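You operate a simulated robot arm through the tools that you are given. There is no shell and no other tool. Be economical: measure what you need, move in short steps, check, and stop when the job is done.

You run a simulated robot arm. Do the job below in one go: nothing can be reset, and whatever is moved stays where it is left.

JOB
Take the steel plate and leave it on the top of the low cupboard. Then put the heel pad from the packing table on the pad there. Then stack the 12 heel block from the packing table on top of the 9 heel block. Then take the can that says "grease" from the packing table and put it on the top of the low cupboard. Do these in the order given. Set down upright: can.

The check looks at the end state, three seconds after you hand in, the way a careful person would. Anything else that was tipped, shoved, dropped, spilled or broken makes it a failure.

ROBOT AND FRAMES
A 7-joint arm with a vacuum gripper on a trunk, on a base that drives. Base frame: it is fixed to the floor where the robot stands at the start and does not move with it; the origin is under the middle of the robot, x ahead of it, y to its left, z up; the surface under the hand at the start is at about z = 84. Lengths are in cm, angles in degrees, forces in N, time in s.
With the tool pointing down near the work surface it reaches from about 10 to 64 cm from the robot's upright axis, wherever it stands. Its first joint turns from -115.0 to 115.0 degrees. Places, roughly: blue can, yellow can [75, -25, 100]; heel block [50, 0, 75]; heel pad [50, 25, 75]; pad [75, -25, 75]; steel plate (9x7x2 cm) [50, -20, 80]; top of the low cupboard [-180, -120, 40]. Payload 2.55 kg.
Tool frame: the origin (TCP) lies in the middle of the cups' lips, and z points out of the cups. The gripper has 1 cup of 4.4 cm across, covering 4.4 by 4.4 cm (tool x, y); the bellows give 2 cm. With the vacuum on, a cup seals on a smooth face that it is pressed against (1 to 4 N); it does not hold porous or soft things. The pull reaches 55 N.
Orientation is that of the tool frame in the base frame, as a unit quaternion [x, y, z, w]. With the cups facing straight down, the tool's x points along the base's -x, its y along +y and its z along -z.

CONTROLS
- The arm moves only by the tool jog_arm. Its argument "targets" is a list of rows, each a list of 7 numbers: the shift along the base's x, y, z in units of 20 mm (1.0 is 20 mm), then the turn, a rotation vector about the base's x, y, z in units of 8 degrees (1.0 is 8 degrees), then the vacuum: 1 switches it on, 0 off. In form: [[dx, dy, dz, rx, ry, rz, valve], ...]. A call has 1 to 10 rows; each row shifts and turns the commanded pose from where the row before left it. A call with a number of a shift or a turn outside -1 to 1 is refused whole. Rows are played at 5 a second. More than 5 cm and 8.6 degrees between two rows, or a gripper value outside its range, and nothing of the call is played. Where a pose cannot be reached the arm comes as near as it can. A force on the tool above 40 N (or 10 N above the force at the start of the call, whichever is more), or a blocked arm, ends the call early, and 0.2 s more pass. The pull builds up within a second once a cup has sealed. Time passes only in rows, and 0.2 s behind the last, so rows that do not move give it time. The reply holds the time, the measured pose of the TCP, the force on the tool along the base axes and the pull of the vacuum, in the units named above and with some noise, with the torque about the TCP (base axes, N m) and any sound that the robot's microphone picked up.
- Cameras (640 x 400 px; columns grow to the right, rows downward): "scene" is now at [0.53, 16.83, 181.52]; the picture's right is [-0.15, -0.99, 0.00], its down [-0.87, 0.13, -0.48] and it looks along [0.47, -0.07, -0.88] (base axes); focal length 278 px, centre (320, 200). "wrist" rides on the gripper at [8.1, 0.6, -17.3] in the tool frame; the picture's right is [-0.08, 1.00, 0.00], its down [-0.89, -0.07, -0.45] and it looks along [-0.44, -0.04, 0.90] (tool axes); focal length 256 px, centre (320, 200). There is no depth. A picture from a camera that has moved, and an enlarged one, comes with that camera's place and axes in the base frame and with its lens.
- capture(camera): a new picture of that camera. The clock stands still meanwhile.
- slide_trunk(by): slides the trunk up (or, below 0, down) by that many cm; the arm and the scene camera ride with it, the base frame stays. It gives what a move gives, with no picture.
- base_move(legs): drives the robot by 1 to 6 legs, each [ahead, left, turn to the left] in cm, cm and degrees, along the robot's own axes; the way and the turn of a leg run together, so that a leg with both is an arc; at most 150 cm and 180 degrees a leg. The arm and the cameras ride along, it lands a little off, and it stops where it bumps. It gives what a move gives.
- turn_head(pan, tilt): turns the head with the scene camera to pan (to the left, within 155 degrees either way) and tilt (down, from -29 to 69), counted from straight ahead of the robot. It gives what a move gives.
- close_up(camera, box): a new picture of the part [left, top, right, bottom] of that camera's present view, enlarged. The clock stands still meanwhile.
- close_job(): hands the job in; it is judged then, once.

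Go step by step. Nothing tells you exact positions but the pictures and the camera data: compare them with the known pose of the tool, close in by small moves and look again before you grip or let go. The budget is 165 turns and 120 pictures, counting those below and the enlarged ones. Unless the task says otherwise, let go and move clear before handing in, and close with one line.

The tools are called after "Call:" as name(argument=value, ...) on one line, values as JSON. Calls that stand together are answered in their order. jog_arm: Moves the arm, as the interface text tells. Its arguments: {"type":"object","properties":{"targets":{"type":"array","items":{"type":"array","items":{"type":"number"}}}},"required":["targets"]} The other tools are called the same way: slide_trunk (by) slides the trunk up or down; base_move (legs) drives the base; turn_head (pan, tilt) turns the head that bears the scene camera; capture (camera) takes a picture; close_up (camera, box) takes an enlarged picture of a part of a camera's view; close_job () hands the job in.

At the start:

```text
clock: 0.0
position: [45.8, -10.19, 108.5]
tool_rot: [0.0, 1.0, 0.001, 0.0]
wrist_force: [-0.4, 0.0, -1.3]
wrist_torque: [0.04, 0.03, 0.01]
pull: 0.1
trunk travel left (down, up): [-92.5, 6.5]
robot x, y, heading: [-0.3, 0.18, 0.0]
head pan, tilt: [-8.6, 61.6]
```

scene: 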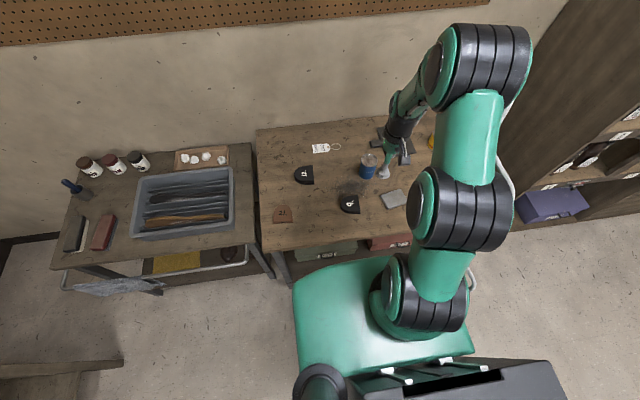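
wrist: 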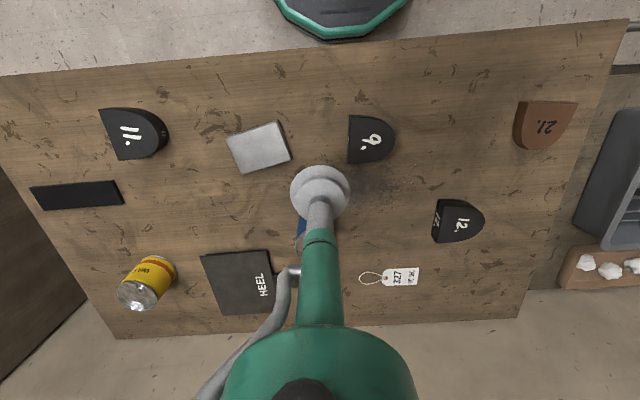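

I see the packing table with the plate, blocks 9, 11 and 12, a brown 21 piece, the dark HEEL pad and the cans. I'll take close-ups to identify everything before I move.

Call:
close_up(camera="wrist", box=[0, 80, 320, 320])

Call:
close_up(camera="wrist", box=[320, 80, 640, 320])

Call:
close_up(camera="scene", box=[250, 110, 450, 260])

```text
1.67 times, centred on (160, 200) of wrist
camera zoom: at [37.73, -9.56, 125.61], right [0.08, 1.0, 0.0], down [0.89, -0.07, 0.45], along [0.44, -0.04, -0.9], focal length 427 px, centre (587, 200)
```

zoom: 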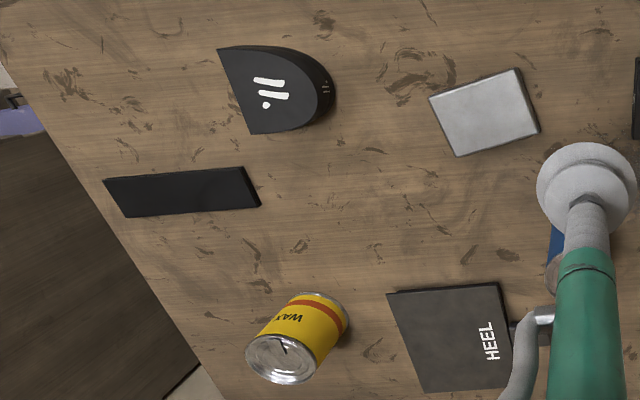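

```text
1.67 times, centred on (480, 200) of wrist
camera zoom: at [37.73, -9.56, 125.61], right [0.08, 1.0, 0.0], down [0.89, -0.07, 0.45], along [0.44, -0.04, -0.9], focal length 427 px, centre (53, 200)
```

zoom: 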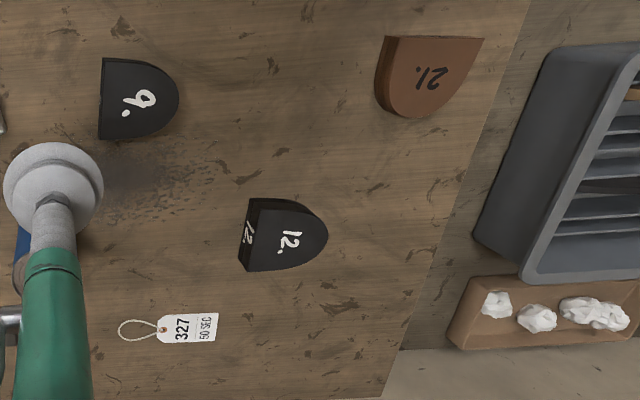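

```text
2.67 times, centred on (350, 185) of scene
camera zoom: at [0.53, 16.83, 181.52], right [-0.15, -0.99, 0.0], down [-0.87, 0.13, -0.48], along [0.47, -0.07, -0.88], focal length 740 px, centre (240, 240)
```

zoom: 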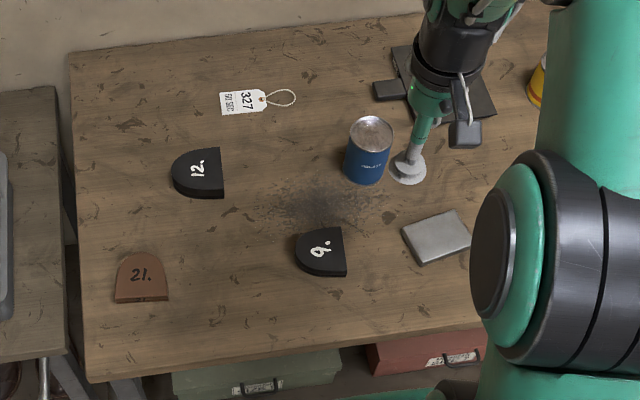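

Reading the pictures: the plate is at about (47, -20), brown 21 (the heel pad) at (47, 23), and the HEEL square at (76, -30). The yellow can says WAX and the blue one is still to be read. I'll move above the plate and check.

Call:
jog_arm(targets=[[0.14, -1, 0, 0, 0, 0, 0], [0.14, -1, 0, 0, 0, 0, 0], [0.14, -1, 0, 0, 0, 0, 0], [0.14, -1, 0, 0, 0, 0, 0], [0.14, -1, 0, 0, 0, 0, 0], [0, 0, -1, 0, 0, 0, 0], [0, 0, -1, 0, 0, 0, 0], [0, 0, -1, 0, 0, 0, 0], [0, 0, -1, 0, 0, 0, 0], [0, 0, -1, 0, 0, 0, 0]])

Call:
capture(camera="wrist")

Call:
close_up(camera="scene", box=[320, 110, 480, 230])

```text
clock: 2.2
position: [47.33, -20.12, 98.64]
tool_rot: [0.0, 1.0, 0.0, 0.001]
wrist_force: [0.1, 0.0, -0.1]
wrist_torque: [-0.01, -0.01, -0.01]
pull: 0.0
trunk travel left (down, up): [-92.5, 6.5]
robot x, y, heading: [-0.07, -0.17, 0.1]
head pan, tilt: [-8.6, 61.6]
```

```text
114 pictures are left
camera wrist: at [39.18, -19.58, 115.65], right [0.08, 1.0, 0.0], down [0.89, -0.07, 0.45], along [0.44, -0.04, -0.9], focal length 256 px, centre (320, 200)
```

wrist: 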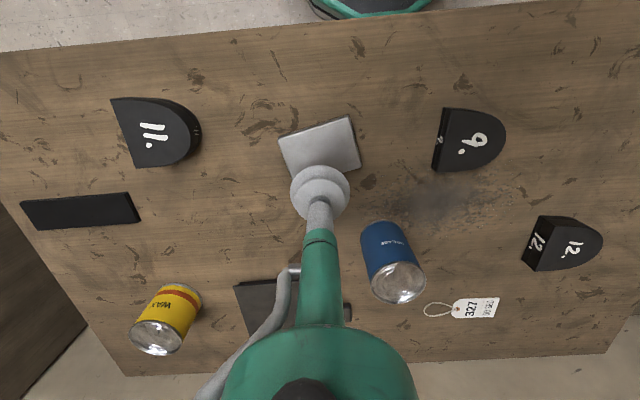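

```text
3.33 times, centred on (400, 170) of scene
camera zoom: at [0.59, 16.79, 181.53], right [-0.15, -0.99, 0.0], down [-0.87, 0.13, -0.47], along [0.47, -0.07, -0.88], focal length 926 px, centre (53, 300)
```

zoom: 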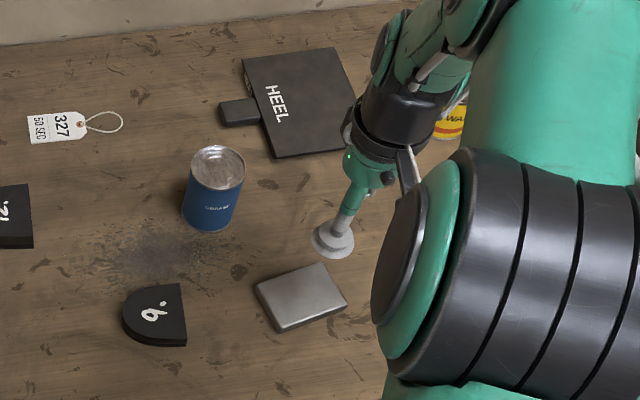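

The plate is roughly below the tool. I'll check the blue can's label and the plate centre.

Call:
close_up(camera="wrist", box=[350, 215, 430, 305])

Call:
close_up(camera="wrist", box=[260, 100, 380, 230])

```text
4.44 times, centred on (390, 260) of wrist
camera zoom: at [39.18, -19.58, 115.65], right [0.08, 1.0, 0.0], down [0.89, -0.07, 0.45], along [0.44, -0.04, -0.9], focal length 1138 px, centre (9, -67)
```

zoom: 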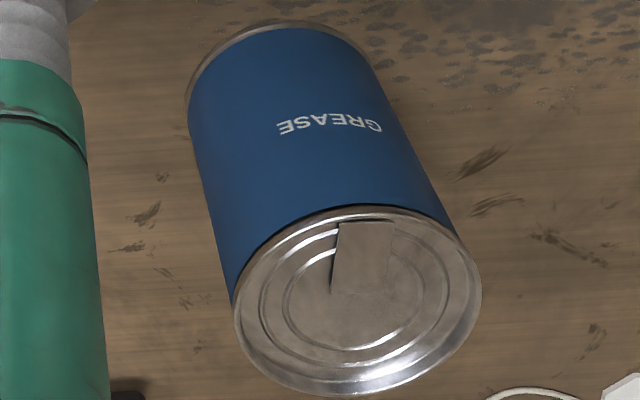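

```text
3.08 times, centred on (320, 165) of wrist
camera zoom: at [39.18, -19.58, 115.65], right [0.08, 1.0, 0.0], down [0.89, -0.07, 0.45], along [0.44, -0.04, -0.9], focal length 788 px, centre (320, 308)
```

zoom: 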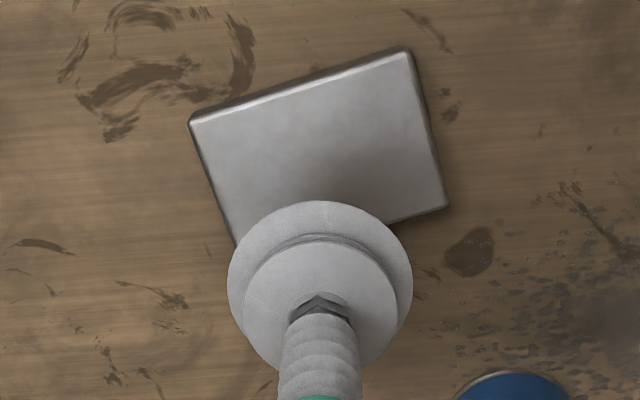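

The blue can says GREASE. The tool is centred over the plate, so I'll lower it with the vacuum on.

Call:
jog_arm(targets=[[0.1, -0.2, -1, 0, 0, 0, 0], [0, 0, -1, 0, 0, 0, 0], [0, 0, -1, 0, 0, 0, 0], [0, 0, -1, 0, 0, 0, 0], [0, 0, -1, 0, 0, 0, 0], [0, 0, -1, 0, 0, 0, 1], [0, 0, -0.2, 0, 0, 0, 1], [0, 0, 0, 0, 0, 0, 1], [0, 0, 0, 0, 0, 0, 1]])

```text
clock: 4.2
position: [47.28, -20.53, 86.01]
tool_rot: [0.0, 1.0, 0.0, -0.001]
wrist_force: [-0.1, 0.3, 1.2]
wrist_torque: [-0.04, 0.07, 0.02]
pull: 54.8
trunk travel left (down, up): [-92.5, 6.5]
robot x, y, heading: [0.06, -0.02, -0.1]
head pan, tilt: [-8.6, 61.6]
```

The cup has sealed. I'll lift the plate and turn the head to see the low cupboard.

Call:
jog_arm(targets=[[0, 0, 0.5, 0, 0, 0, 1], [0, 0, 1, 0, 0, 0, 1], [0, 0, 1, 0, 0, 0, 1], [0, 0, 1, 0, 0, 0, 1], [0, 0, 1, 0, 0, 0, 1], [0, 0, 1, 0, 0, 0, 1], [0, 0, 1, 0, 0, 0, 1], [0, 0, 1, 0, 0, 0, 1], [0, 0, 1, 0, 0, 0, 1], [-1, 0, 1, 0, 0, 0, 1]])

Call:
turn_head(pan=-140, tilt=35)

Call:
capture(camera="scene")

```text
clock: 6.4
position: [45.29, -20.55, 105.18]
tool_rot: [0.0, 1.0, 0.0, 0.001]
wrist_force: [-0.3, -0.6, -7.5]
wrist_torque: [-0.05, 0.04, 0.0]
pull: 55.0
trunk travel left (down, up): [-92.5, 6.5]
robot x, y, heading: [0.25, -0.62, -0.2]
head pan, tilt: [-8.6, 61.6]
```

```text
clock: 8.5
position: [45.52, -20.51, 104.92]
tool_rot: [0.0, 1.0, 0.0, 0.001]
wrist_force: [0.2, 0.1, -7.5]
wrist_torque: [-0.03, 0.08, 0.01]
pull: 54.5
trunk travel left (down, up): [-92.5, 6.5]
robot x, y, heading: [-0.06, -0.22, -0.2]
head pan, tilt: [-140.0, 35.0]
```

```text
110 pictures are left
camera scene: at [-12.56, 12.11, 185.14], right [-0.64, 0.77, 0.0], down [0.44, 0.37, -0.82], along [-0.63, -0.53, -0.57], focal length 278 px, centre (320, 200)
```

scene: 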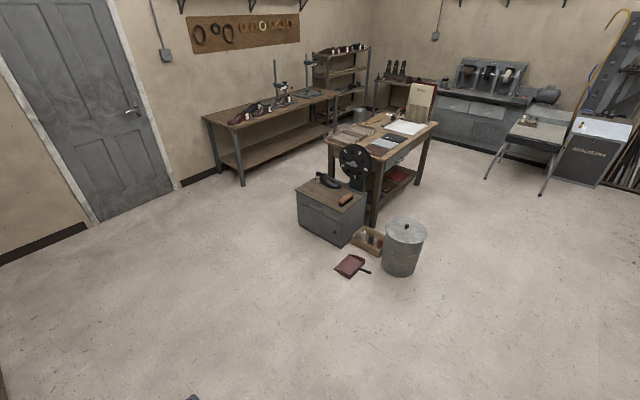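

The low cupboard is the grey box near (-185, -121), and it has things on top. I'll zoom in.

Call:
close_up(camera="scene", box=[280, 155, 440, 285])

```text
3.08 times, centred on (360, 220) of scene
camera zoom: at [-12.56, 12.11, 185.14], right [-0.64, 0.77, 0.0], down [0.44, 0.37, -0.82], along [-0.63, -0.53, -0.57], focal length 854 px, centre (197, 138)
```

zoom: 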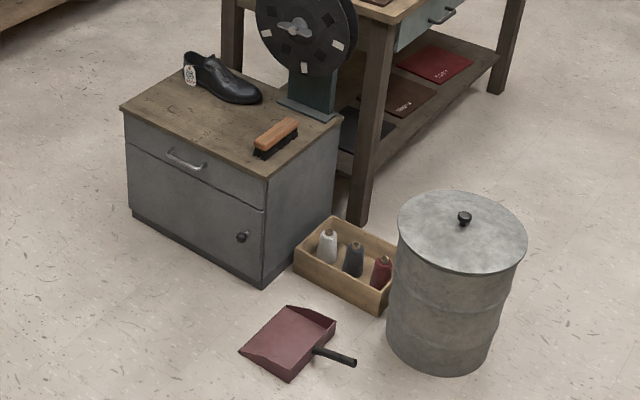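

The cupboard top spans about x -211 to -170 and y -152 to -95. Its front half is free, away from the shoe, the brush and the wheel. I'll drive back, sideways, and turn to face it, staying clear of the dustpan.

Call:
base_move(legs=[[-55, 0, 0], [0, -130, 0], [0, 0, 180]])

Call:
turn_head(pan=0, tilt=50)

Call:
capture(camera="scene")

```text
clock: 25.2
position: [-100.64, -111.16, 105.0]
tool_rot: [0.999, 0.038, 0.0, 0.0]
wrist_force: [-0.9, -0.2, -7.1]
wrist_torque: [0.04, -0.09, -0.02]
pull: 54.7
trunk travel left (down, up): [-92.5, 6.5]
robot x, y, heading: [-53.58, -128.32, -175.5]
head pan, tilt: [-140.0, 35.0]
```

```text
clock: 27.4
position: [-100.61, -111.16, 104.88]
tool_rot: [0.999, 0.038, 0.0, 0.0]
wrist_force: [0.0, -0.2, -7.6]
wrist_torque: [0.02, -0.11, -0.01]
pull: 54.6
trunk travel left (down, up): [-92.5, 6.5]
robot x, y, heading: [-53.94, -127.9, -175.6]
head pan, tilt: [0.0, 50.0]
```

```text
108 pictures are left
camera scene: at [-54.07, -145.66, 182.97], right [-0.08, 1.0, 0.0], down [0.76, 0.06, -0.64], along [-0.64, -0.05, -0.77], focal length 278 px, centre (320, 200)
```

scene: 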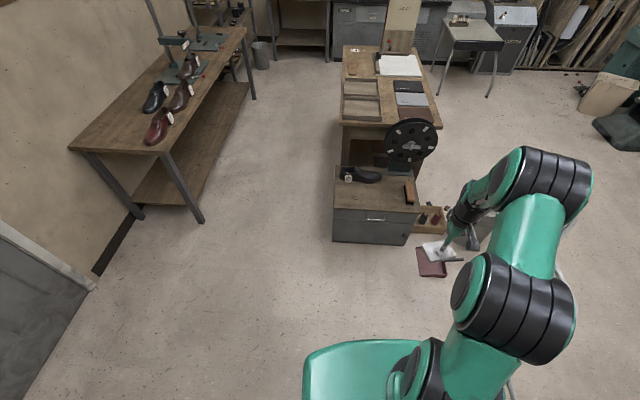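

I'm facing the cupboard from (-54, -128). I'll straighten the heading, drive up to it, and look again.

Call:
base_move(legs=[[0, 0, -4.4], [74, 2, 0]])

Call:
turn_head(pan=-5, tilt=60)

Call:
capture(camera="scene")

Call:
capture(camera="wrist")

```text
clock: 31.9
position: [-172.93, -109.21, 104.95]
tool_rot: [1.0, -0.003, 0.001, 0.001]
wrist_force: [0.7, 0.0, -7.3]
wrist_torque: [-0.01, -0.09, 0.02]
pull: 55.0
trunk travel left (down, up): [-92.5, 6.5]
robot x, y, heading: [-127.54, -129.71, 179.6]
head pan, tilt: [0.0, 50.0]
```

```text
clock: 32.6
position: [-172.87, -109.15, 104.92]
tool_rot: [1.0, -0.003, 0.001, 0.0]
wrist_force: [-0.4, 0.2, -7.6]
wrist_torque: [0.03, -0.09, 0.02]
pull: 55.1
trunk travel left (down, up): [-92.5, 6.5]
robot x, y, heading: [-127.76, -129.92, 179.4]
head pan, tilt: [-5.0, 60.0]
```

```text
107 pictures are left
camera scene: at [-128.22, -146.8, 181.71], right [0.09, 1.0, 0.0], down [0.86, -0.08, -0.5], along [-0.5, 0.05, -0.87], focal length 278 px, centre (320, 200)
```

scene: 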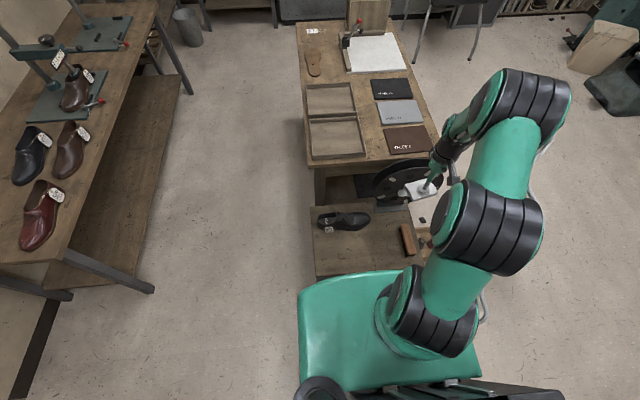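

```text
106 pictures are left
camera wrist: at [-164.91, -109.88, 122.1], right [-0.08, -1.0, 0.0], down [-0.89, 0.07, 0.44], along [-0.44, 0.04, -0.9], focal length 256 px, centre (320, 200)
```

wrist: 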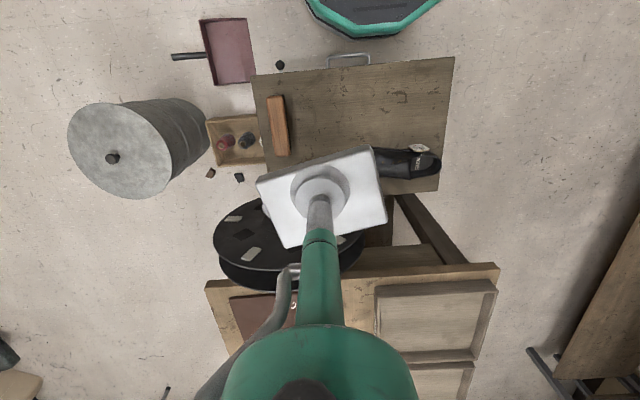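

From this view the cupboard top spans about x -205 to -164 and y -148 to -90. The shoe is along the back and the brush on the near-right side. I'll bring the plate over the clear spot at (-175, -136).

Call:
jog_arm(targets=[[0, -1, 0, 0, 0, 0, 1], [0, -1, 0, 0, 0, 0, 1], [0, -1, 0, 0, 0, 0, 1], [0, -1, 0, 0, 0, 0, 1], [0, -1, 0, 0, 0, 0, 1], [0, -1, 0, 0, 0, 0, 1], [0, -1, 0, 0, 0, 0, 1], [0, -1, 0, 0, 0, 0, 1], [0, -1, 0, 0, 0, 0, 1], [-0.5, -1, 0, 0, 0, 0, 1]])

Call:
jog_arm(targets=[[-0.3, -1, 0, 0, 0, 0, 1], [-0.3, -1, 0, 0, 0, 0, 1], [0, -1, 0, 0, 0, 0, 1], [0, -0.5, 0, 0, 0, 0, 1]])

Call:
slide_trunk(by=-35)

Call:
capture(camera="wrist")

Call:
capture(camera="scene")

```text
clock: 34.9
position: [-173.85, -129.42, 104.93]
tool_rot: [1.0, -0.003, 0.001, -0.001]
wrist_force: [-0.2, -0.8, -7.9]
wrist_torque: [0.03, -0.09, 0.02]
pull: 55.1
trunk travel left (down, up): [-92.5, 6.5]
robot x, y, heading: [-127.21, -129.85, 179.7]
head pan, tilt: [-5.0, 60.0]
```

```text
clock: 35.9
position: [-175.06, -136.02, 104.96]
tool_rot: [1.0, -0.002, 0.001, 0.001]
wrist_force: [-0.3, 0.6, -6.7]
wrist_torque: [0.0, -0.08, -0.02]
pull: 55.0
trunk travel left (down, up): [-92.5, 6.5]
robot x, y, heading: [-127.77, -129.7, 179.7]
head pan, tilt: [-5.0, 60.0]
```

```text
clock: 39.3
position: [-174.92, -136.18, 70.01]
tool_rot: [1.0, -0.003, 0.001, 0.0]
wrist_force: [-0.5, 0.3, -7.0]
wrist_torque: [0.02, -0.09, 0.0]
pull: 55.2
trunk travel left (down, up): [-57.5, 41.5]
robot x, y, heading: [-127.3, -130.38, 179.5]
head pan, tilt: [-5.0, 60.0]
```

```text
105 pictures are left
camera wrist: at [-167.03, -136.88, 87.11], right [-0.08, -1.0, 0.0], down [-0.89, 0.07, 0.44], along [-0.44, 0.04, -0.9], focal length 256 px, centre (320, 200)
```

wrist: 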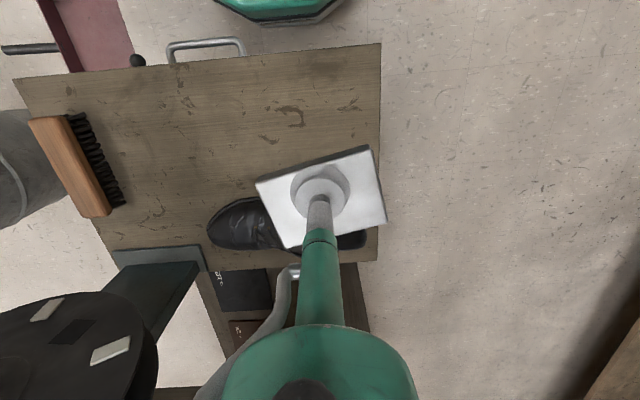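

```text
104 pictures are left
camera scene: at [-128.19, -146.83, 146.71], right [0.09, 1.0, 0.0], down [0.86, -0.08, -0.5], along [-0.5, 0.05, -0.87], focal length 278 px, centre (320, 200)
```

scene: 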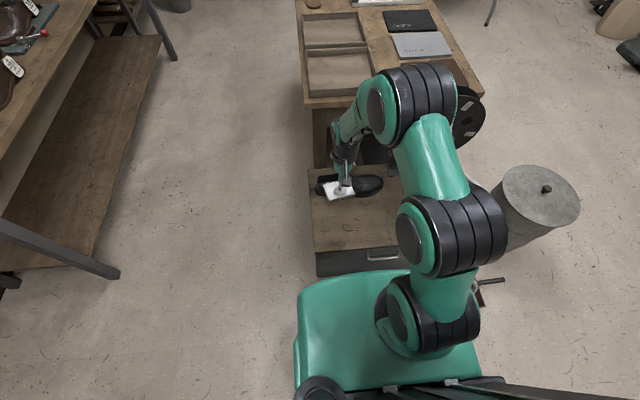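

The plate is clear of the shoe by about 5 cm, and I'll shift it 2 cm toward the front edge. Then I'll lower it to just above the top.

Call:
jog_arm(targets=[[0.9, 0.2, 0, 0, 0, 0, 1]])

Call:
slide_trunk(by=-23)

Call:
capture(camera="wrist")

Call:
close_up(camera="scene", box=[280, 60, 440, 180])

```text
clock: 39.7
position: [-173.26, -135.73, 70.15]
tool_rot: [1.0, -0.002, -0.001, 0.0]
wrist_force: [0.2, 0.1, -6.9]
wrist_torque: [0.02, -0.07, 0.02]
pull: 54.7
trunk travel left (down, up): [-57.5, 41.5]
robot x, y, heading: [-127.49, -130.22, 179.5]
head pan, tilt: [-5.0, 60.0]
```

```text
clock: 42.1
position: [-173.27, -135.67, 46.9]
tool_rot: [1.0, -0.002, 0.001, -0.001]
wrist_force: [-0.3, 0.1, -7.1]
wrist_torque: [0.04, -0.13, 0.01]
pull: 54.9
trunk travel left (down, up): [-34.5, 64.5]
robot x, y, heading: [-127.4, -129.32, 179.7]
head pan, tilt: [-5.0, 60.0]
```

```text
103 pictures are left
camera wrist: at [-165.27, -136.46, 64.13], right [-0.08, -1.0, 0.0], down [-0.89, 0.07, 0.44], along [-0.44, 0.04, -0.9], focal length 256 px, centre (320, 200)
```

wrist: 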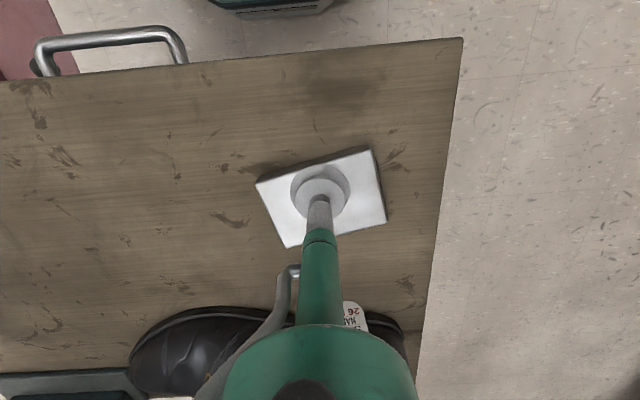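

```text
3.33 times, centred on (360, 120) of scene
camera zoom: at [-128.18, -146.83, 123.71], right [0.09, 1.0, 0.0], down [0.86, -0.08, -0.5], along [-0.5, 0.05, -0.87], focal length 926 px, centre (187, 467)
```

zoom: 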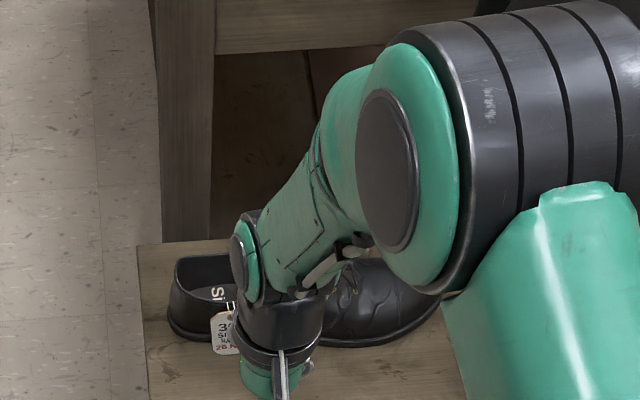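

The plate hovers about 2.5 cm above the top, well clear of the shoe. I'll lower it gently until the force shows contact.

Call:
jog_arm(targets=[[0, 0, -1, 0, 0, 0, 1], [0, 0, -0.8, 0, 0, 0, 1], [0, 0, -0.3, 0, 0, 0, 1], [0, 0, 0, 0, 0, 0, 1]])

```text
clock: 42.5
position: [-173.38, -135.74, 46.5]
tool_rot: [1.0, -0.002, -0.002, 0.0]
wrist_force: [7.5, 0.8, 15.8]
wrist_torque: [-0.13, 0.02, 0.09]
pull: 55.3
trunk travel left (down, up): [-34.5, 64.5]
robot x, y, heading: [-127.34, -130.1, 179.7]
head pan, tilt: [-5.0, 60.0]
stopped in row 1: the force on the tool passed its limit at 41 N (the readings are from after the stop); the commanded pose is now the measured one
```

Contact came earlier than I expected. I'll check what is touching.

Call:
capture(camera="wrist")

Call:
turn_head(pan=25, tilt=55)

Call:
capture(camera="scene")

```text
101 pictures are left
camera wrist: at [-165.29, -136.45, 63.64], right [-0.08, -1.0, 0.0], down [-0.89, 0.07, 0.45], along [-0.45, 0.04, -0.89], focal length 256 px, centre (320, 200)
```

wrist: 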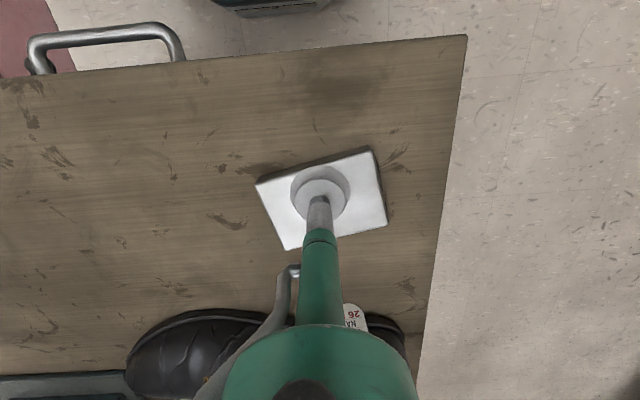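

```text
clock: 43.4
position: [-173.42, -135.64, 46.26]
tool_rot: [1.0, -0.002, -0.001, 0.0]
wrist_force: [5.6, 0.8, 9.6]
wrist_torque: [-0.11, 0.2, 0.12]
pull: 55.1
trunk travel left (down, up): [-34.5, 64.5]
robot x, y, heading: [-127.26, -129.65, 179.9]
head pan, tilt: [25.0, 55.0]
```

```text
100 pictures are left
camera scene: at [-127.92, -150.43, 124.31], right [-0.42, 0.91, 0.0], down [0.74, 0.34, -0.57], along [-0.52, -0.24, -0.82], focal length 278 px, centre (320, 200)
```

scene: 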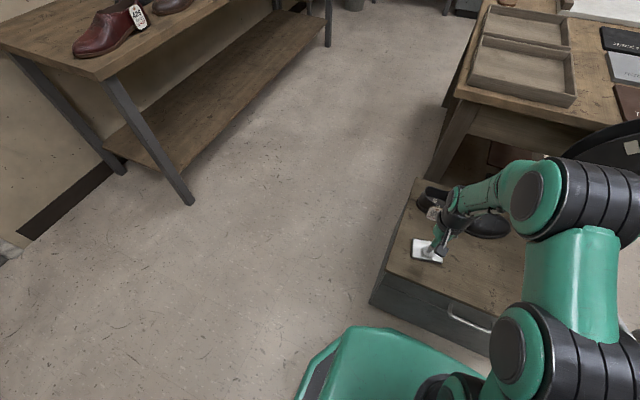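

Call:
close_up(camera="scene", box=[370, 160, 530, 300])

Call:
close_up(camera="wrist", box=[230, 120, 420, 260])

```text
2.86 times, centred on (450, 230) of scene
camera zoom: at [-127.92, -150.43, 124.31], right [-0.42, 0.91, 0.0], down [0.74, 0.34, -0.57], along [-0.52, -0.24, -0.82], focal length 793 px, centre (-51, 114)
```

zoom: 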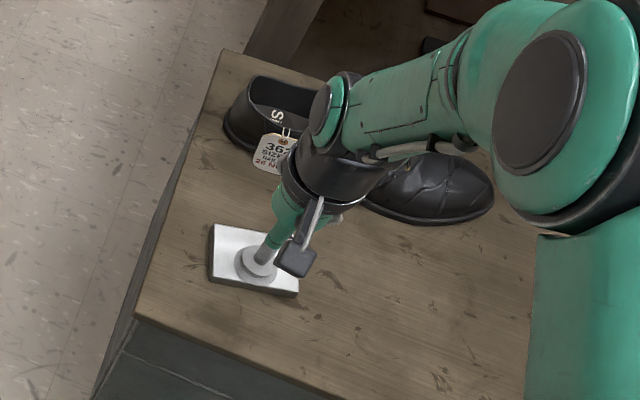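

```text
2.86 times, centred on (325, 190) of wrist
camera zoom: at [-165.31, -136.46, 63.44], right [-0.08, -1.0, 0.0], down [-0.89, 0.07, 0.45], along [-0.45, 0.04, -0.89], focal length 731 px, centre (306, 229)
```

zoom: 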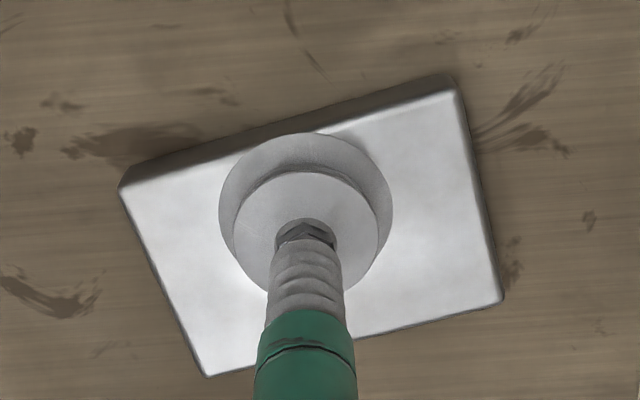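

The cupboard top checks out at z ≈ 44, so the plate is resting on it. I'll ease the pressure, release the vacuum and rise.

Call:
jog_arm(targets=[[0, 0, 0.1, 0, 0, 0, 1], [0, 0, 0, 0, 0, 0, 1], [0, 0, 0, 0, 0, 0, 0], [0, 0, 0, 0, 0, 0, 0], [0, 0, 0, 0, 0, 0, 0], [0, 0, 0, 0, 0, 0, 0], [0, 0, 0.2, 0, 0, 0, 0], [0, 0, 0.3, 0, 0, 0, 0], [0, 0, 1, 0, 0, 0, 0], [0, 0, 1, 0, 0, 0, 0]])

Call:
capture(camera="wrist")

```text
clock: 45.6
position: [-173.42, -135.66, 51.53]
tool_rot: [1.0, -0.002, 0.0, 0.0]
wrist_force: [-0.5, 0.6, -0.5]
wrist_torque: [0.0, -0.01, 0.0]
pull: 0.1
trunk travel left (down, up): [-34.5, 64.5]
robot x, y, heading: [-127.58, -130.06, 179.6]
head pan, tilt: [25.0, 55.0]
```

```text
97 pictures are left
camera wrist: at [-165.31, -136.39, 68.76], right [-0.08, -1.0, 0.0], down [-0.89, 0.07, 0.45], along [-0.45, 0.04, -0.89], focal length 256 px, centre (320, 200)
```

wrist: 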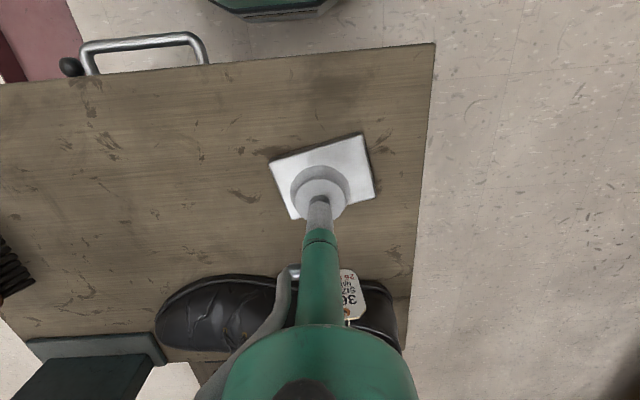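

The plate is on the cupboard. I'll raise the trunk and drive back to the packing table.

Call:
slide_trunk(by=60)

Call:
base_move(legs=[[-74, 0, 0], [0, 0, 180], [0, 130, 0]])

Call:
turn_head(pan=-8.6, tilt=50)

Call:
capture(camera="scene")

```text
refused: 60 is not a number from -40 to 40
```

```text
clock: 63.1
position: [-5.62, 4.95, 51.62]
tool_rot: [0.008, 1.0, 0.001, 0.001]
wrist_force: [-0.1, -0.5, 0.5]
wrist_torque: [-0.04, -0.01, 0.0]
pull: 0.1
trunk travel left (down, up): [-34.5, 64.5]
robot x, y, heading: [-51.17, -0.25, -1.0]
head pan, tilt: [25.0, 55.0]
```

```text
clock: 64.1
position: [-5.52, 5.02, 51.59]
tool_rot: [0.009, 1.0, 0.0, 0.002]
wrist_force: [-0.7, 0.6, -0.4]
wrist_torque: [-0.01, -0.02, 0.0]
pull: 0.0
trunk travel left (down, up): [-34.5, 64.5]
robot x, y, heading: [-51.15, -0.6, -1.0]
head pan, tilt: [-8.6, 50.0]
```

```text
96 pictures are left
camera scene: at [-49.41, 16.32, 124.96], right [-0.17, -0.99, 0.0], down [-0.76, 0.13, -0.64], along [0.63, -0.11, -0.77], focal length 278 px, centre (320, 200)
```

scene: 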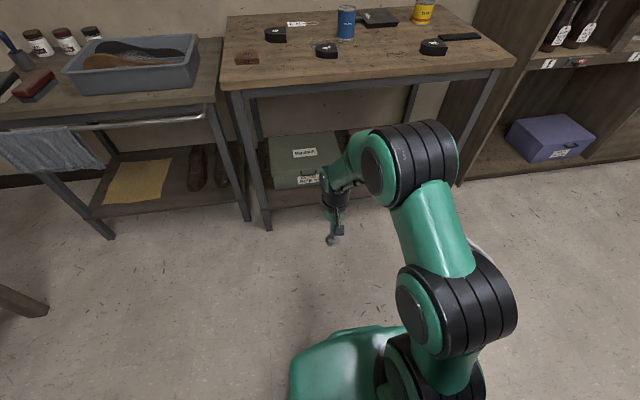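

The trunk slide was refused because it was too large, and the drive ran with the arm low, but nothing was hit. I'll raise the trunk in two steps before going near the table.

Call:
slide_trunk(by=40)

Call:
slide_trunk(by=20)

```text
clock: 68.0
position: [-5.65, 4.89, 91.63]
tool_rot: [0.008, 1.0, 0.0, 0.001]
wrist_force: [-0.1, 0.1, 0.5]
wrist_torque: [-0.03, -0.01, -0.03]
pull: 0.1
trunk travel left (down, up): [-74.5, 24.5]
robot x, y, heading: [-51.18, -0.11, -0.8]
head pan, tilt: [-8.6, 50.0]
```

```text
clock: 70.1
position: [-5.49, 4.91, 111.6]
tool_rot: [0.008, 1.0, 0.0, 0.001]
wrist_force: [0.1, -0.1, 0.3]
wrist_torque: [-0.02, 0.0, 0.0]
pull: 0.0
trunk travel left (down, up): [-94.5, 4.5]
robot x, y, heading: [-51.2, -0.06, -1.0]
head pan, tilt: [-8.6, 50.0]
```

The trunk is up. The HEEL pad at (76, -29) is far to reach, so I'll drive partway in and check the clearance between the base and the table.

Call:
base_move(legs=[[0, 0, 1], [40, -25, 0]])

Call:
turn_head(pan=0, tilt=69)

Call:
capture(camera="scene")

Call:
capture(camera="wrist")

```text
clock: 73.3
position: [34.43, -18.36, 111.71]
tool_rot: [-0.005, 1.0, -0.001, 0.001]
wrist_force: [0.9, 0.1, 0.0]
wrist_torque: [0.0, 0.01, 0.02]
pull: 0.1
trunk travel left (down, up): [-94.5, 4.5]
robot x, y, heading: [-10.98, -24.92, 0.9]
head pan, tilt: [-8.6, 50.0]
```

```text
clock: 74.1
position: [34.49, -18.45, 111.58]
tool_rot: [-0.006, 1.0, 0.0, 0.001]
wrist_force: [0.7, 0.1, -0.1]
wrist_torque: [-0.03, -0.02, -0.01]
pull: 0.1
trunk travel left (down, up): [-94.5, 4.5]
robot x, y, heading: [-10.86, -25.32, 0.5]
head pan, tilt: [0.0, 68.8]
```

```text
95 pictures are left
camera scene: at [-11.74, -7.02, 182.77], right [0.01, -1.0, 0.0], down [-0.93, -0.01, -0.36], along [0.36, 0.0, -0.93], focal length 278 px, centre (320, 200)
```

scene: 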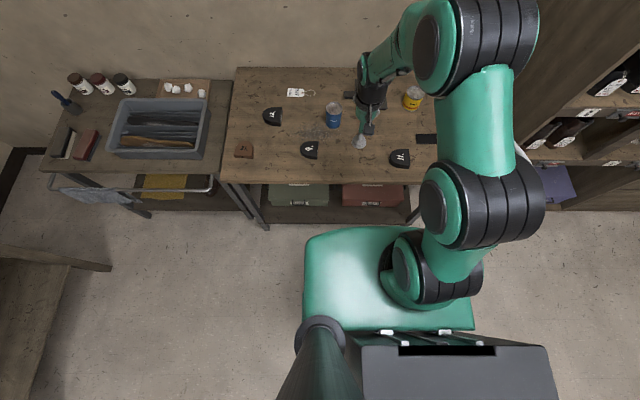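

```text
94 pictures are left
camera wrist: at [26.26, -17.91, 128.75], right [0.07, 1.0, 0.0], down [0.89, -0.06, 0.45], along [0.45, -0.03, -0.89], focal length 256 px, centre (320, 200)
```

wrist: 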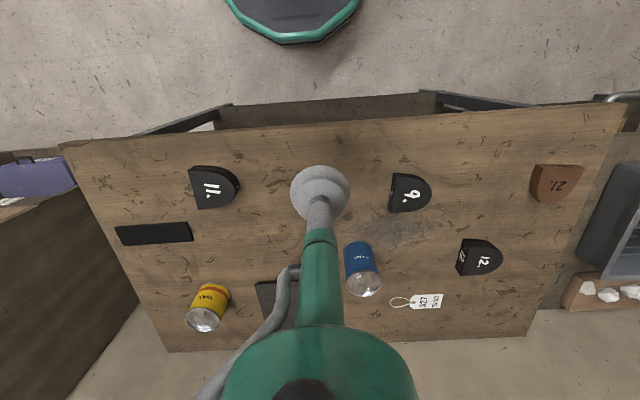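

The base has room up to about x = 7 before the table's lower shelf. I'll test the arm's forward reach at safe height here, in line with the HEEL pad.

Call:
jog_arm(targets=[[1, -0.5, 0, 0, 0, 0, 0], [1, -0.5, 0, 0, 0, 0, 0], [1, -0.5, 0, 0, 0, 0, 0], [1, -0.5, 0, 0, 0, 0, 0], [1, -0.5, 0, 0, 0, 0, 0], [1, -0.5, 0, 0, 0, 0, 0], [1, -0.5, 0, 0, 0, 0, 0], [1, -0.5, 0, 0, 0, 0, 0], [1, -0.5, 0, 0, 0, 0, 0], [1, -0.5, 0, 0, 0, 0, 0]])

Call:
jog_arm(targets=[[1, 0, 0, 0, 0, 0, 0], [1, 0, 0, 0, 0, 0, 0], [1, 0, 0, 0, 0, 0, 0], [1, 0, 0, 0, 0, 0, 0], [1, 0, 0, 0, 0, 0, 0], [1, 0, 0, 0, 0, 0, 0]])

Call:
capture(camera="wrist")

Call:
capture(camera="scene")

```text
clock: 76.3
position: [51.23, -27.8, 110.67]
tool_rot: [-0.004, 1.0, 0.0, 0.001]
wrist_force: [0.4, 0.1, 0.4]
wrist_torque: [0.0, 0.0, 0.0]
pull: 0.1
out of reach, approached as far as the arm can: row 9, 10
trunk travel left (down, up): [-94.5, 4.5]
robot x, y, heading: [-11.08, -25.16, 0.5]
head pan, tilt: [0.0, 68.8]
```

```text
clock: 77.7
position: [52.5, -27.45, 107.76]
tool_rot: [-0.005, 1.0, 0.0, 0.001]
wrist_force: [0.1, -0.6, -0.7]
wrist_torque: [-0.01, -0.02, -0.01]
pull: 0.0
out of reach, approached as far as the arm can: row 1, 2, 3, 4, 5, 6
trunk travel left (down, up): [-94.5, 4.5]
robot x, y, heading: [-11.47, -24.94, 0.5]
head pan, tilt: [0.0, 68.8]
```

```text
93 pictures are left
camera wrist: at [44.36, -26.96, 124.92], right [0.07, 1.0, 0.0], down [0.89, -0.06, 0.45], along [0.45, -0.03, -0.89], focal length 256 px, centre (320, 200)
```

wrist: 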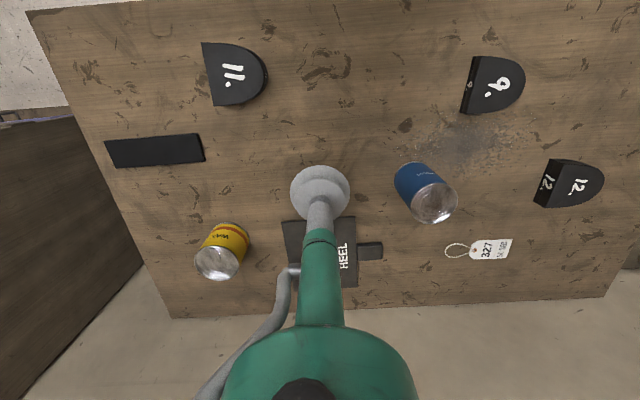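

```text
92 pictures are left
camera scene: at [-11.71, -7.03, 182.77], right [0.01, -1.0, 0.0], down [-0.93, -0.01, -0.36], along [0.36, 0.0, -0.93], focal length 278 px, centre (320, 200)
```

scene: 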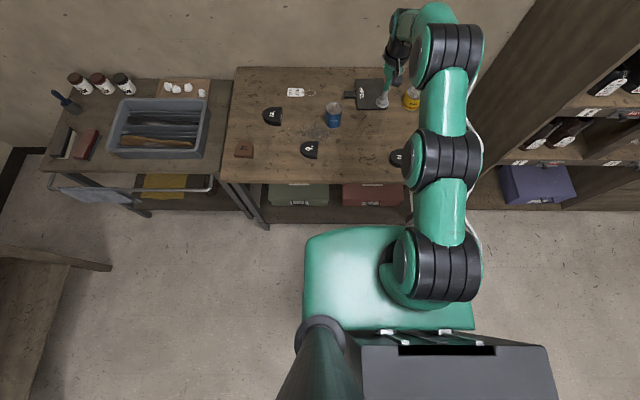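

The reach is about 64 cm from the robot's axis, so placing on the pad will need the robot near x ≈ 9, y ≈ -28. First comes the heel pad (brown 21) at about (47, 24). I'll retract the arm and shift the base left.

Call:
jog_arm(targets=[[-1, 0.5, 0.2, 0, 0, 0, 0], [-1, 0.5, 0.2, 0, 0, 0, 0], [-1, 0.5, 0.2, 0, 0, 0, 0], [-1, 0.5, 0.2, 0, 0, 0, 0], [-1, 0.5, 0.2, 0, 0, 0, 0], [-1, 0.5, 0.2, 0, 0, 0, 0], [-1, 0.5, 0, 0, 0, 0, 0], [-1, 0.5, 0, 0, 0, 0, 0], [-1, 0.5, 0, 0, 0, 0, 0], [-1, 0.5, 0, 0, 0, 0, 0]])

```text
clock: 79.9
position: [32.52, -17.32, 110.22]
tool_rot: [-0.005, 1.0, 0.0, 0.001]
wrist_force: [0.9, 0.3, 0.5]
wrist_torque: [-0.03, -0.03, 0.02]
pull: 0.1
trunk travel left (down, up): [-94.5, 4.5]
robot x, y, heading: [-11.19, -24.51, 0.6]
head pan, tilt: [0.0, 68.8]
```

Call:
base_move(legs=[[12, 32, -0.6]])

Call:
capture(camera="wrist")

```text
clock: 82.1
position: [44.61, 13.93, 110.26]
tool_rot: [0.001, 1.0, 0.0, 0.0]
wrist_force: [0.1, -0.3, -0.3]
wrist_torque: [-0.03, 0.05, 0.0]
pull: 0.1
trunk travel left (down, up): [-94.5, 4.5]
robot x, y, heading: [0.86, 6.7, -0.5]
head pan, tilt: [0.0, 68.8]
```

```text
91 pictures are left
camera wrist: at [36.43, 14.46, 127.35], right [0.08, 1.0, 0.0], down [0.89, -0.07, 0.45], along [0.45, -0.04, -0.89], focal length 256 px, centre (320, 200)
```

wrist: 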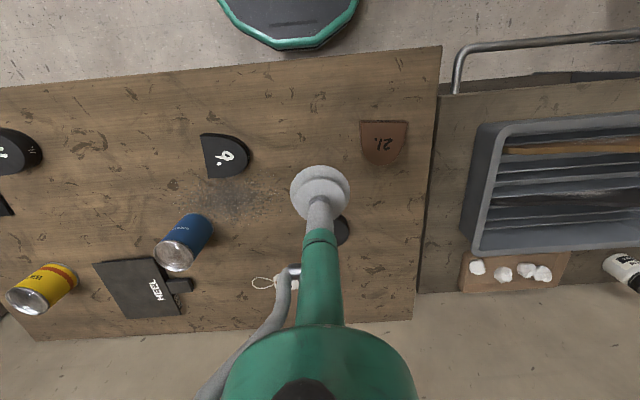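

The heel pad lies at about (47.7, 24). I'll move above it and take a close look.

Call:
jog_arm(targets=[[0.3, 1, 0, 0, 0, 0, 0], [0.3, 1, 0, 0, 0, 0, 0], [0.3, 1, 0, 0, 0, 0, 0], [0.3, 1, 0, 0, 0, 0, 0], [0.3, 1, 0, 0, 0, 0, 0], [0, 0.1, -1, 0, 0, 0, 0], [0, 0, -1, 0, 0, 0, 0], [0, 0, -1, 0, 0, 0, 0], [0, 0, -1, 0, 0, 0, 0], [0, 0, -1, 0, 0, 0, 0]])

Call:
close_up(camera="wrist", box=[220, 80, 420, 220])

```text
clock: 84.3
position: [47.49, 23.94, 99.93]
tool_rot: [0.001, 1.0, 0.0, 0.001]
wrist_force: [0.7, -0.2, 0.0]
wrist_torque: [0.04, 0.02, -0.02]
pull: 0.0
trunk travel left (down, up): [-94.5, 4.5]
robot x, y, heading: [0.48, 7.25, -0.3]
head pan, tilt: [0.0, 68.8]
```

```text
2.86 times, centred on (320, 150) of wrist
camera zoom: at [39.48, 24.71, 117.11], right [0.08, 1.0, 0.0], down [0.89, -0.07, 0.45], along [0.45, -0.04, -0.89], focal length 731 px, centre (320, 343)
```

zoom: 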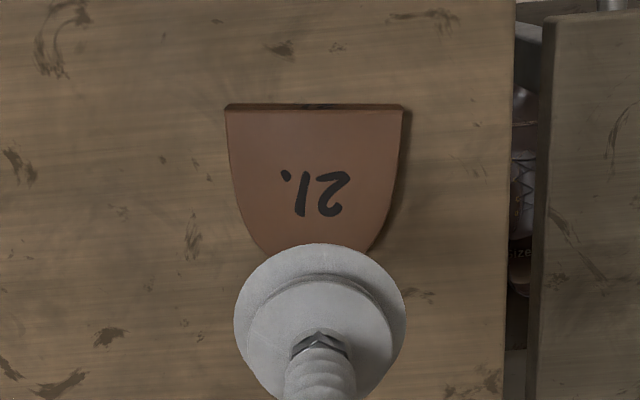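

The tool is centred on the heel pad. I'll descend carefully with the vacuum on.

Call:
jog_arm(targets=[[0.1, 0, -1, 0, 0, 0, 0], [0, 0, -1, 0, 0, 0, 0], [0, 0, -1, 0, 0, 0, 0], [0, 0, -1, 0, 0, 0, 0], [0, 0, -1, 0, 0, 0, 0], [0, 0, -1, 0, 0, 0, 1], [0, 0, -0.5, 0, 0, 0, 1], [0, 0, -0.2, 0, 0, 0, 1], [0, 0, 0, 0, 0, 0, 1]])

```text
clock: 86.3
position: [47.66, 24.05, 86.81]
tool_rot: [0.002, 1.0, 0.0, 0.001]
wrist_force: [-0.8, -0.7, 0.1]
wrist_torque: [0.01, -0.01, -0.01]
pull: 55.1
trunk travel left (down, up): [-94.5, 4.5]
robot x, y, heading: [0.52, 7.13, -0.2]
head pan, tilt: [0.0, 68.8]
```

It sealed with a full pull. I'll lift and check.

Call:
jog_arm(targets=[[0, 0, 0.3, 0, 0, 0, 1], [0, 0, 0.7, 0, 0, 0, 1], [0, 0, 1, 0, 0, 0, 1], [0, 0, 1, 0, 0, 0, 1], [0, 0, 1, 0, 0, 0, 1], [0, 0, 1, 0, 0, 0, 1], [0, 0, 1, 0, 0, 0, 1], [0, 0, 1, 0, 0, 0, 1], [0, 0, 1, 0, 0, 0, 1], [-1, 0, 1, 0, 0, 0, 1]])

Call:
capture(camera="wrist")

```text
clock: 88.5
position: [45.63, 24.03, 104.82]
tool_rot: [0.001, 1.0, 0.0, 0.002]
wrist_force: [-0.3, 0.9, -0.9]
wrist_torque: [-0.02, -0.01, 0.02]
pull: 54.6
trunk travel left (down, up): [-94.5, 4.5]
robot x, y, heading: [0.41, 7.04, -0.4]
head pan, tilt: [0.0, 68.8]
```

```text
89 pictures are left
camera wrist: at [37.46, 24.65, 121.98], right [0.08, 1.0, 0.0], down [0.89, -0.07, 0.45], along [0.45, -0.04, -0.89], focal length 256 px, centre (320, 200)
```

wrist: 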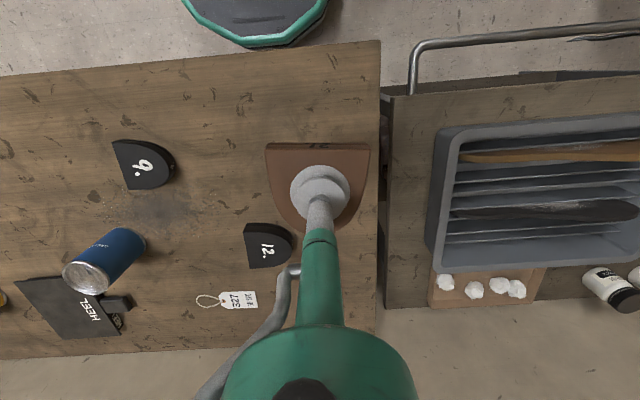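

The heel pad is held level. I'll move the base sideways to line up with the HEEL pad, then forward.

Call:
base_move(legs=[[0, -35, 0.4], [5, 0, 0]])

Call:
capture(camera="wrist")

Call:
capture(camera="scene")

```text
clock: 91.3
position: [50.66, -9.83, 104.84]
tool_rot: [-0.005, 1.0, 0.0, 0.002]
wrist_force: [0.7, 0.4, -0.5]
wrist_torque: [-0.01, 0.02, -0.03]
pull: 55.3
trunk travel left (down, up): [-94.5, 4.5]
robot x, y, heading: [5.86, -27.55, 0.9]
head pan, tilt: [0.0, 68.8]
```

```text
88 pictures are left
camera wrist: at [42.44, -9.39, 121.92], right [0.07, 1.0, 0.0], down [0.89, -0.06, 0.45], along [0.45, -0.03, -0.89], focal length 256 px, centre (320, 200)
```

wrist: 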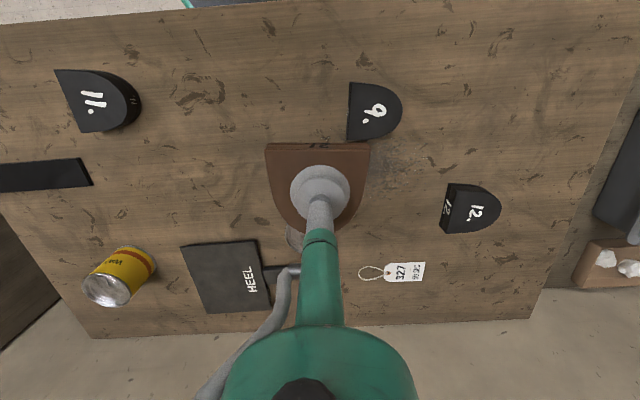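

```text
87 pictures are left
camera scene: at [5.23, -9.81, 182.77], right [0.01, -1.0, 0.0], down [-0.93, -0.01, -0.36], along [0.36, 0.0, -0.93], focal length 278 px, centre (320, 200)
```

scene: 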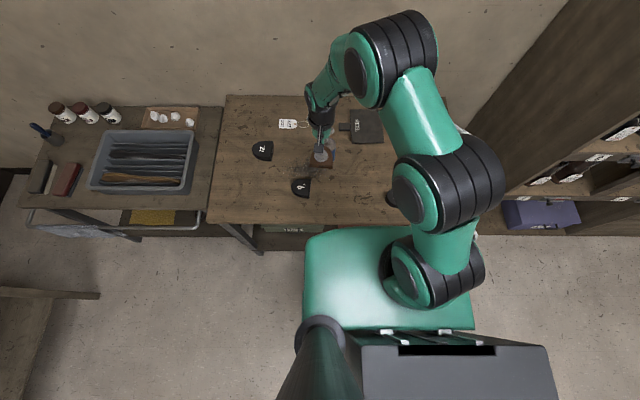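

From here I'll go sideways first to avoid the blue can, then forward over the HEEL pad.

Call:
jog_arm(targets=[[0, -1, 0, 0, 0, 0, 1], [0, -1, 0, 0, 0, 0, 1], [0, -1, 0, 0, 0, 0, 1], [0, -1, 0, 0, 0, 0, 1], [0, -1, 0, 0, 0, 0, 1], [0, -1, 0, 0, 0, 0, 1], [0, -1, 0, 0, 0, 0, 1], [0, -1, 0, 0, 0, 0, 1], [0, -1, 0, 0, 0, 0, 1], [0, -0.6, 0, 0, 0, 0, 1]])

Call:
jog_arm(targets=[[1, 0, 0, 0, 0, 0, 1], [1, 0, 0, 0, 0, 0, 1], [1, 0, 0, 0, 0, 0, 1], [1, 0, 0, 0, 0, 0, 1], [1, 0, -0.4, 0, 0, 0, 1], [1, 0, -0.4, 0, 0, 0, 1], [1, 0, -0.4, 0, 0, 0, 1], [1, 0, -0.4, 0, 0, 0, 1]])

```text
clock: 93.5
position: [50.67, -29.03, 104.82]
tool_rot: [-0.005, 1.0, 0.0, 0.0]
wrist_force: [0.1, 1.1, -0.7]
wrist_torque: [-0.01, -0.01, 0.0]
pull: 54.7
trunk travel left (down, up): [-94.5, 4.5]
robot x, y, heading: [5.81, -27.6, 0.6]
head pan, tilt: [0.0, 68.8]
```

```text
clock: 95.3
position: [66.71, -29.0, 101.45]
tool_rot: [-0.005, 1.0, -0.001, 0.001]
wrist_force: [0.5, 0.4, -1.4]
wrist_torque: [0.0, 0.02, 0.01]
pull: 54.7
trunk travel left (down, up): [-94.5, 4.5]
robot x, y, heading: [5.67, -27.62, 0.7]
head pan, tilt: [0.0, 68.8]
```

Call:
jog_arm(targets=[[1, 0, -0.8, 0, 0, 0, 1], [1, 0, -0.8, 0, 0, 0, 1], [1, 0, -0.8, 0, 0, 0, 1], [0.2, 0, -0.5, 0, 0, 0, 1]])

Call:
capture(camera="wrist")

Call:
close_up(camera="scene", box=[290, 80, 450, 200])

```text
clock: 96.3
position: [71.53, -29.08, 96.16]
tool_rot: [-0.006, 1.0, -0.001, 0.001]
wrist_force: [0.7, -0.2, -0.2]
wrist_torque: [-0.02, 0.03, -0.02]
pull: 54.3
out of reach, approached as far as the arm can: row 3
trunk travel left (down, up): [-94.5, 4.5]
robot x, y, heading: [5.82, -27.83, 0.8]
head pan, tilt: [0.0, 68.8]
```

```text
86 pictures are left
camera wrist: at [63.4, -28.58, 113.36], right [0.07, 1.0, 0.0], down [0.89, -0.06, 0.45], along [0.45, -0.03, -0.89], focal length 256 px, centre (320, 200)
```

wrist: 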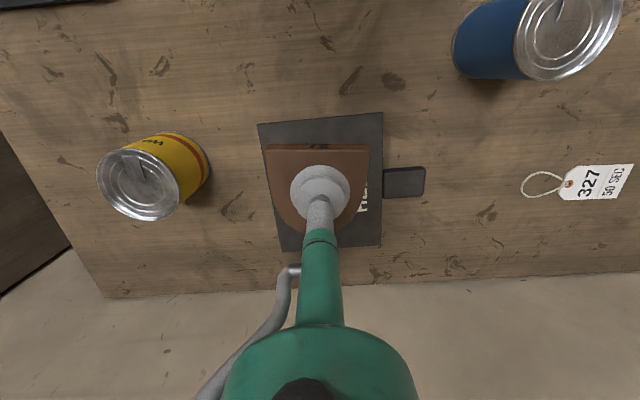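

```text
3.33 times, centred on (370, 140) of scene
camera zoom: at [5.31, -9.8, 182.77], right [0.01, -1.0, 0.0], down [-0.93, -0.01, -0.36], along [0.36, 0.0, -0.93], focal length 926 px, centre (153, 400)
```

zoom: 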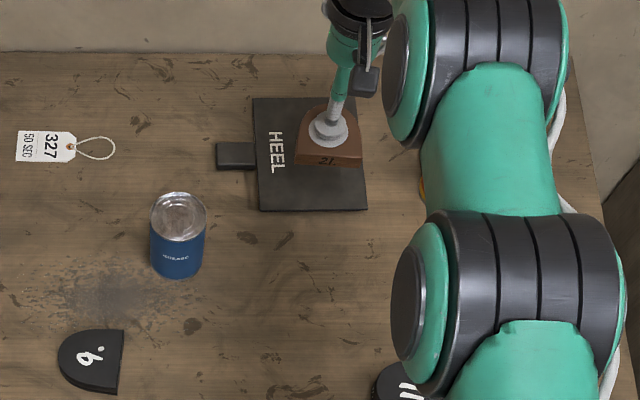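

It's lined up over the HEEL pad, and I'd like it a few cm deeper. I'll lower a little, where the reach is longer, then extend.

Call:
jog_arm(targets=[[0, 0, -1, 0, 0, 0, 1], [0.5, 0, -0.8, 0, 0, 0, 1], [1, 0, 0, 0, 0, 0, 1], [0.5, 0, 0, 0, 0, 0, 1]])

```text
clock: 97.3
position: [71.29, -28.86, 93.17]
tool_rot: [-0.005, 1.0, 0.0, 0.001]
wrist_force: [-0.2, -1.0, -1.2]
wrist_torque: [0.01, -0.01, -0.01]
pull: 55.1
out of reach, approached as far as the arm can: row 2, 3, 4
trunk travel left (down, up): [-94.5, 4.5]
robot x, y, heading: [5.79, -27.73, 0.4]
head pan, tilt: [0.0, 68.8]
```

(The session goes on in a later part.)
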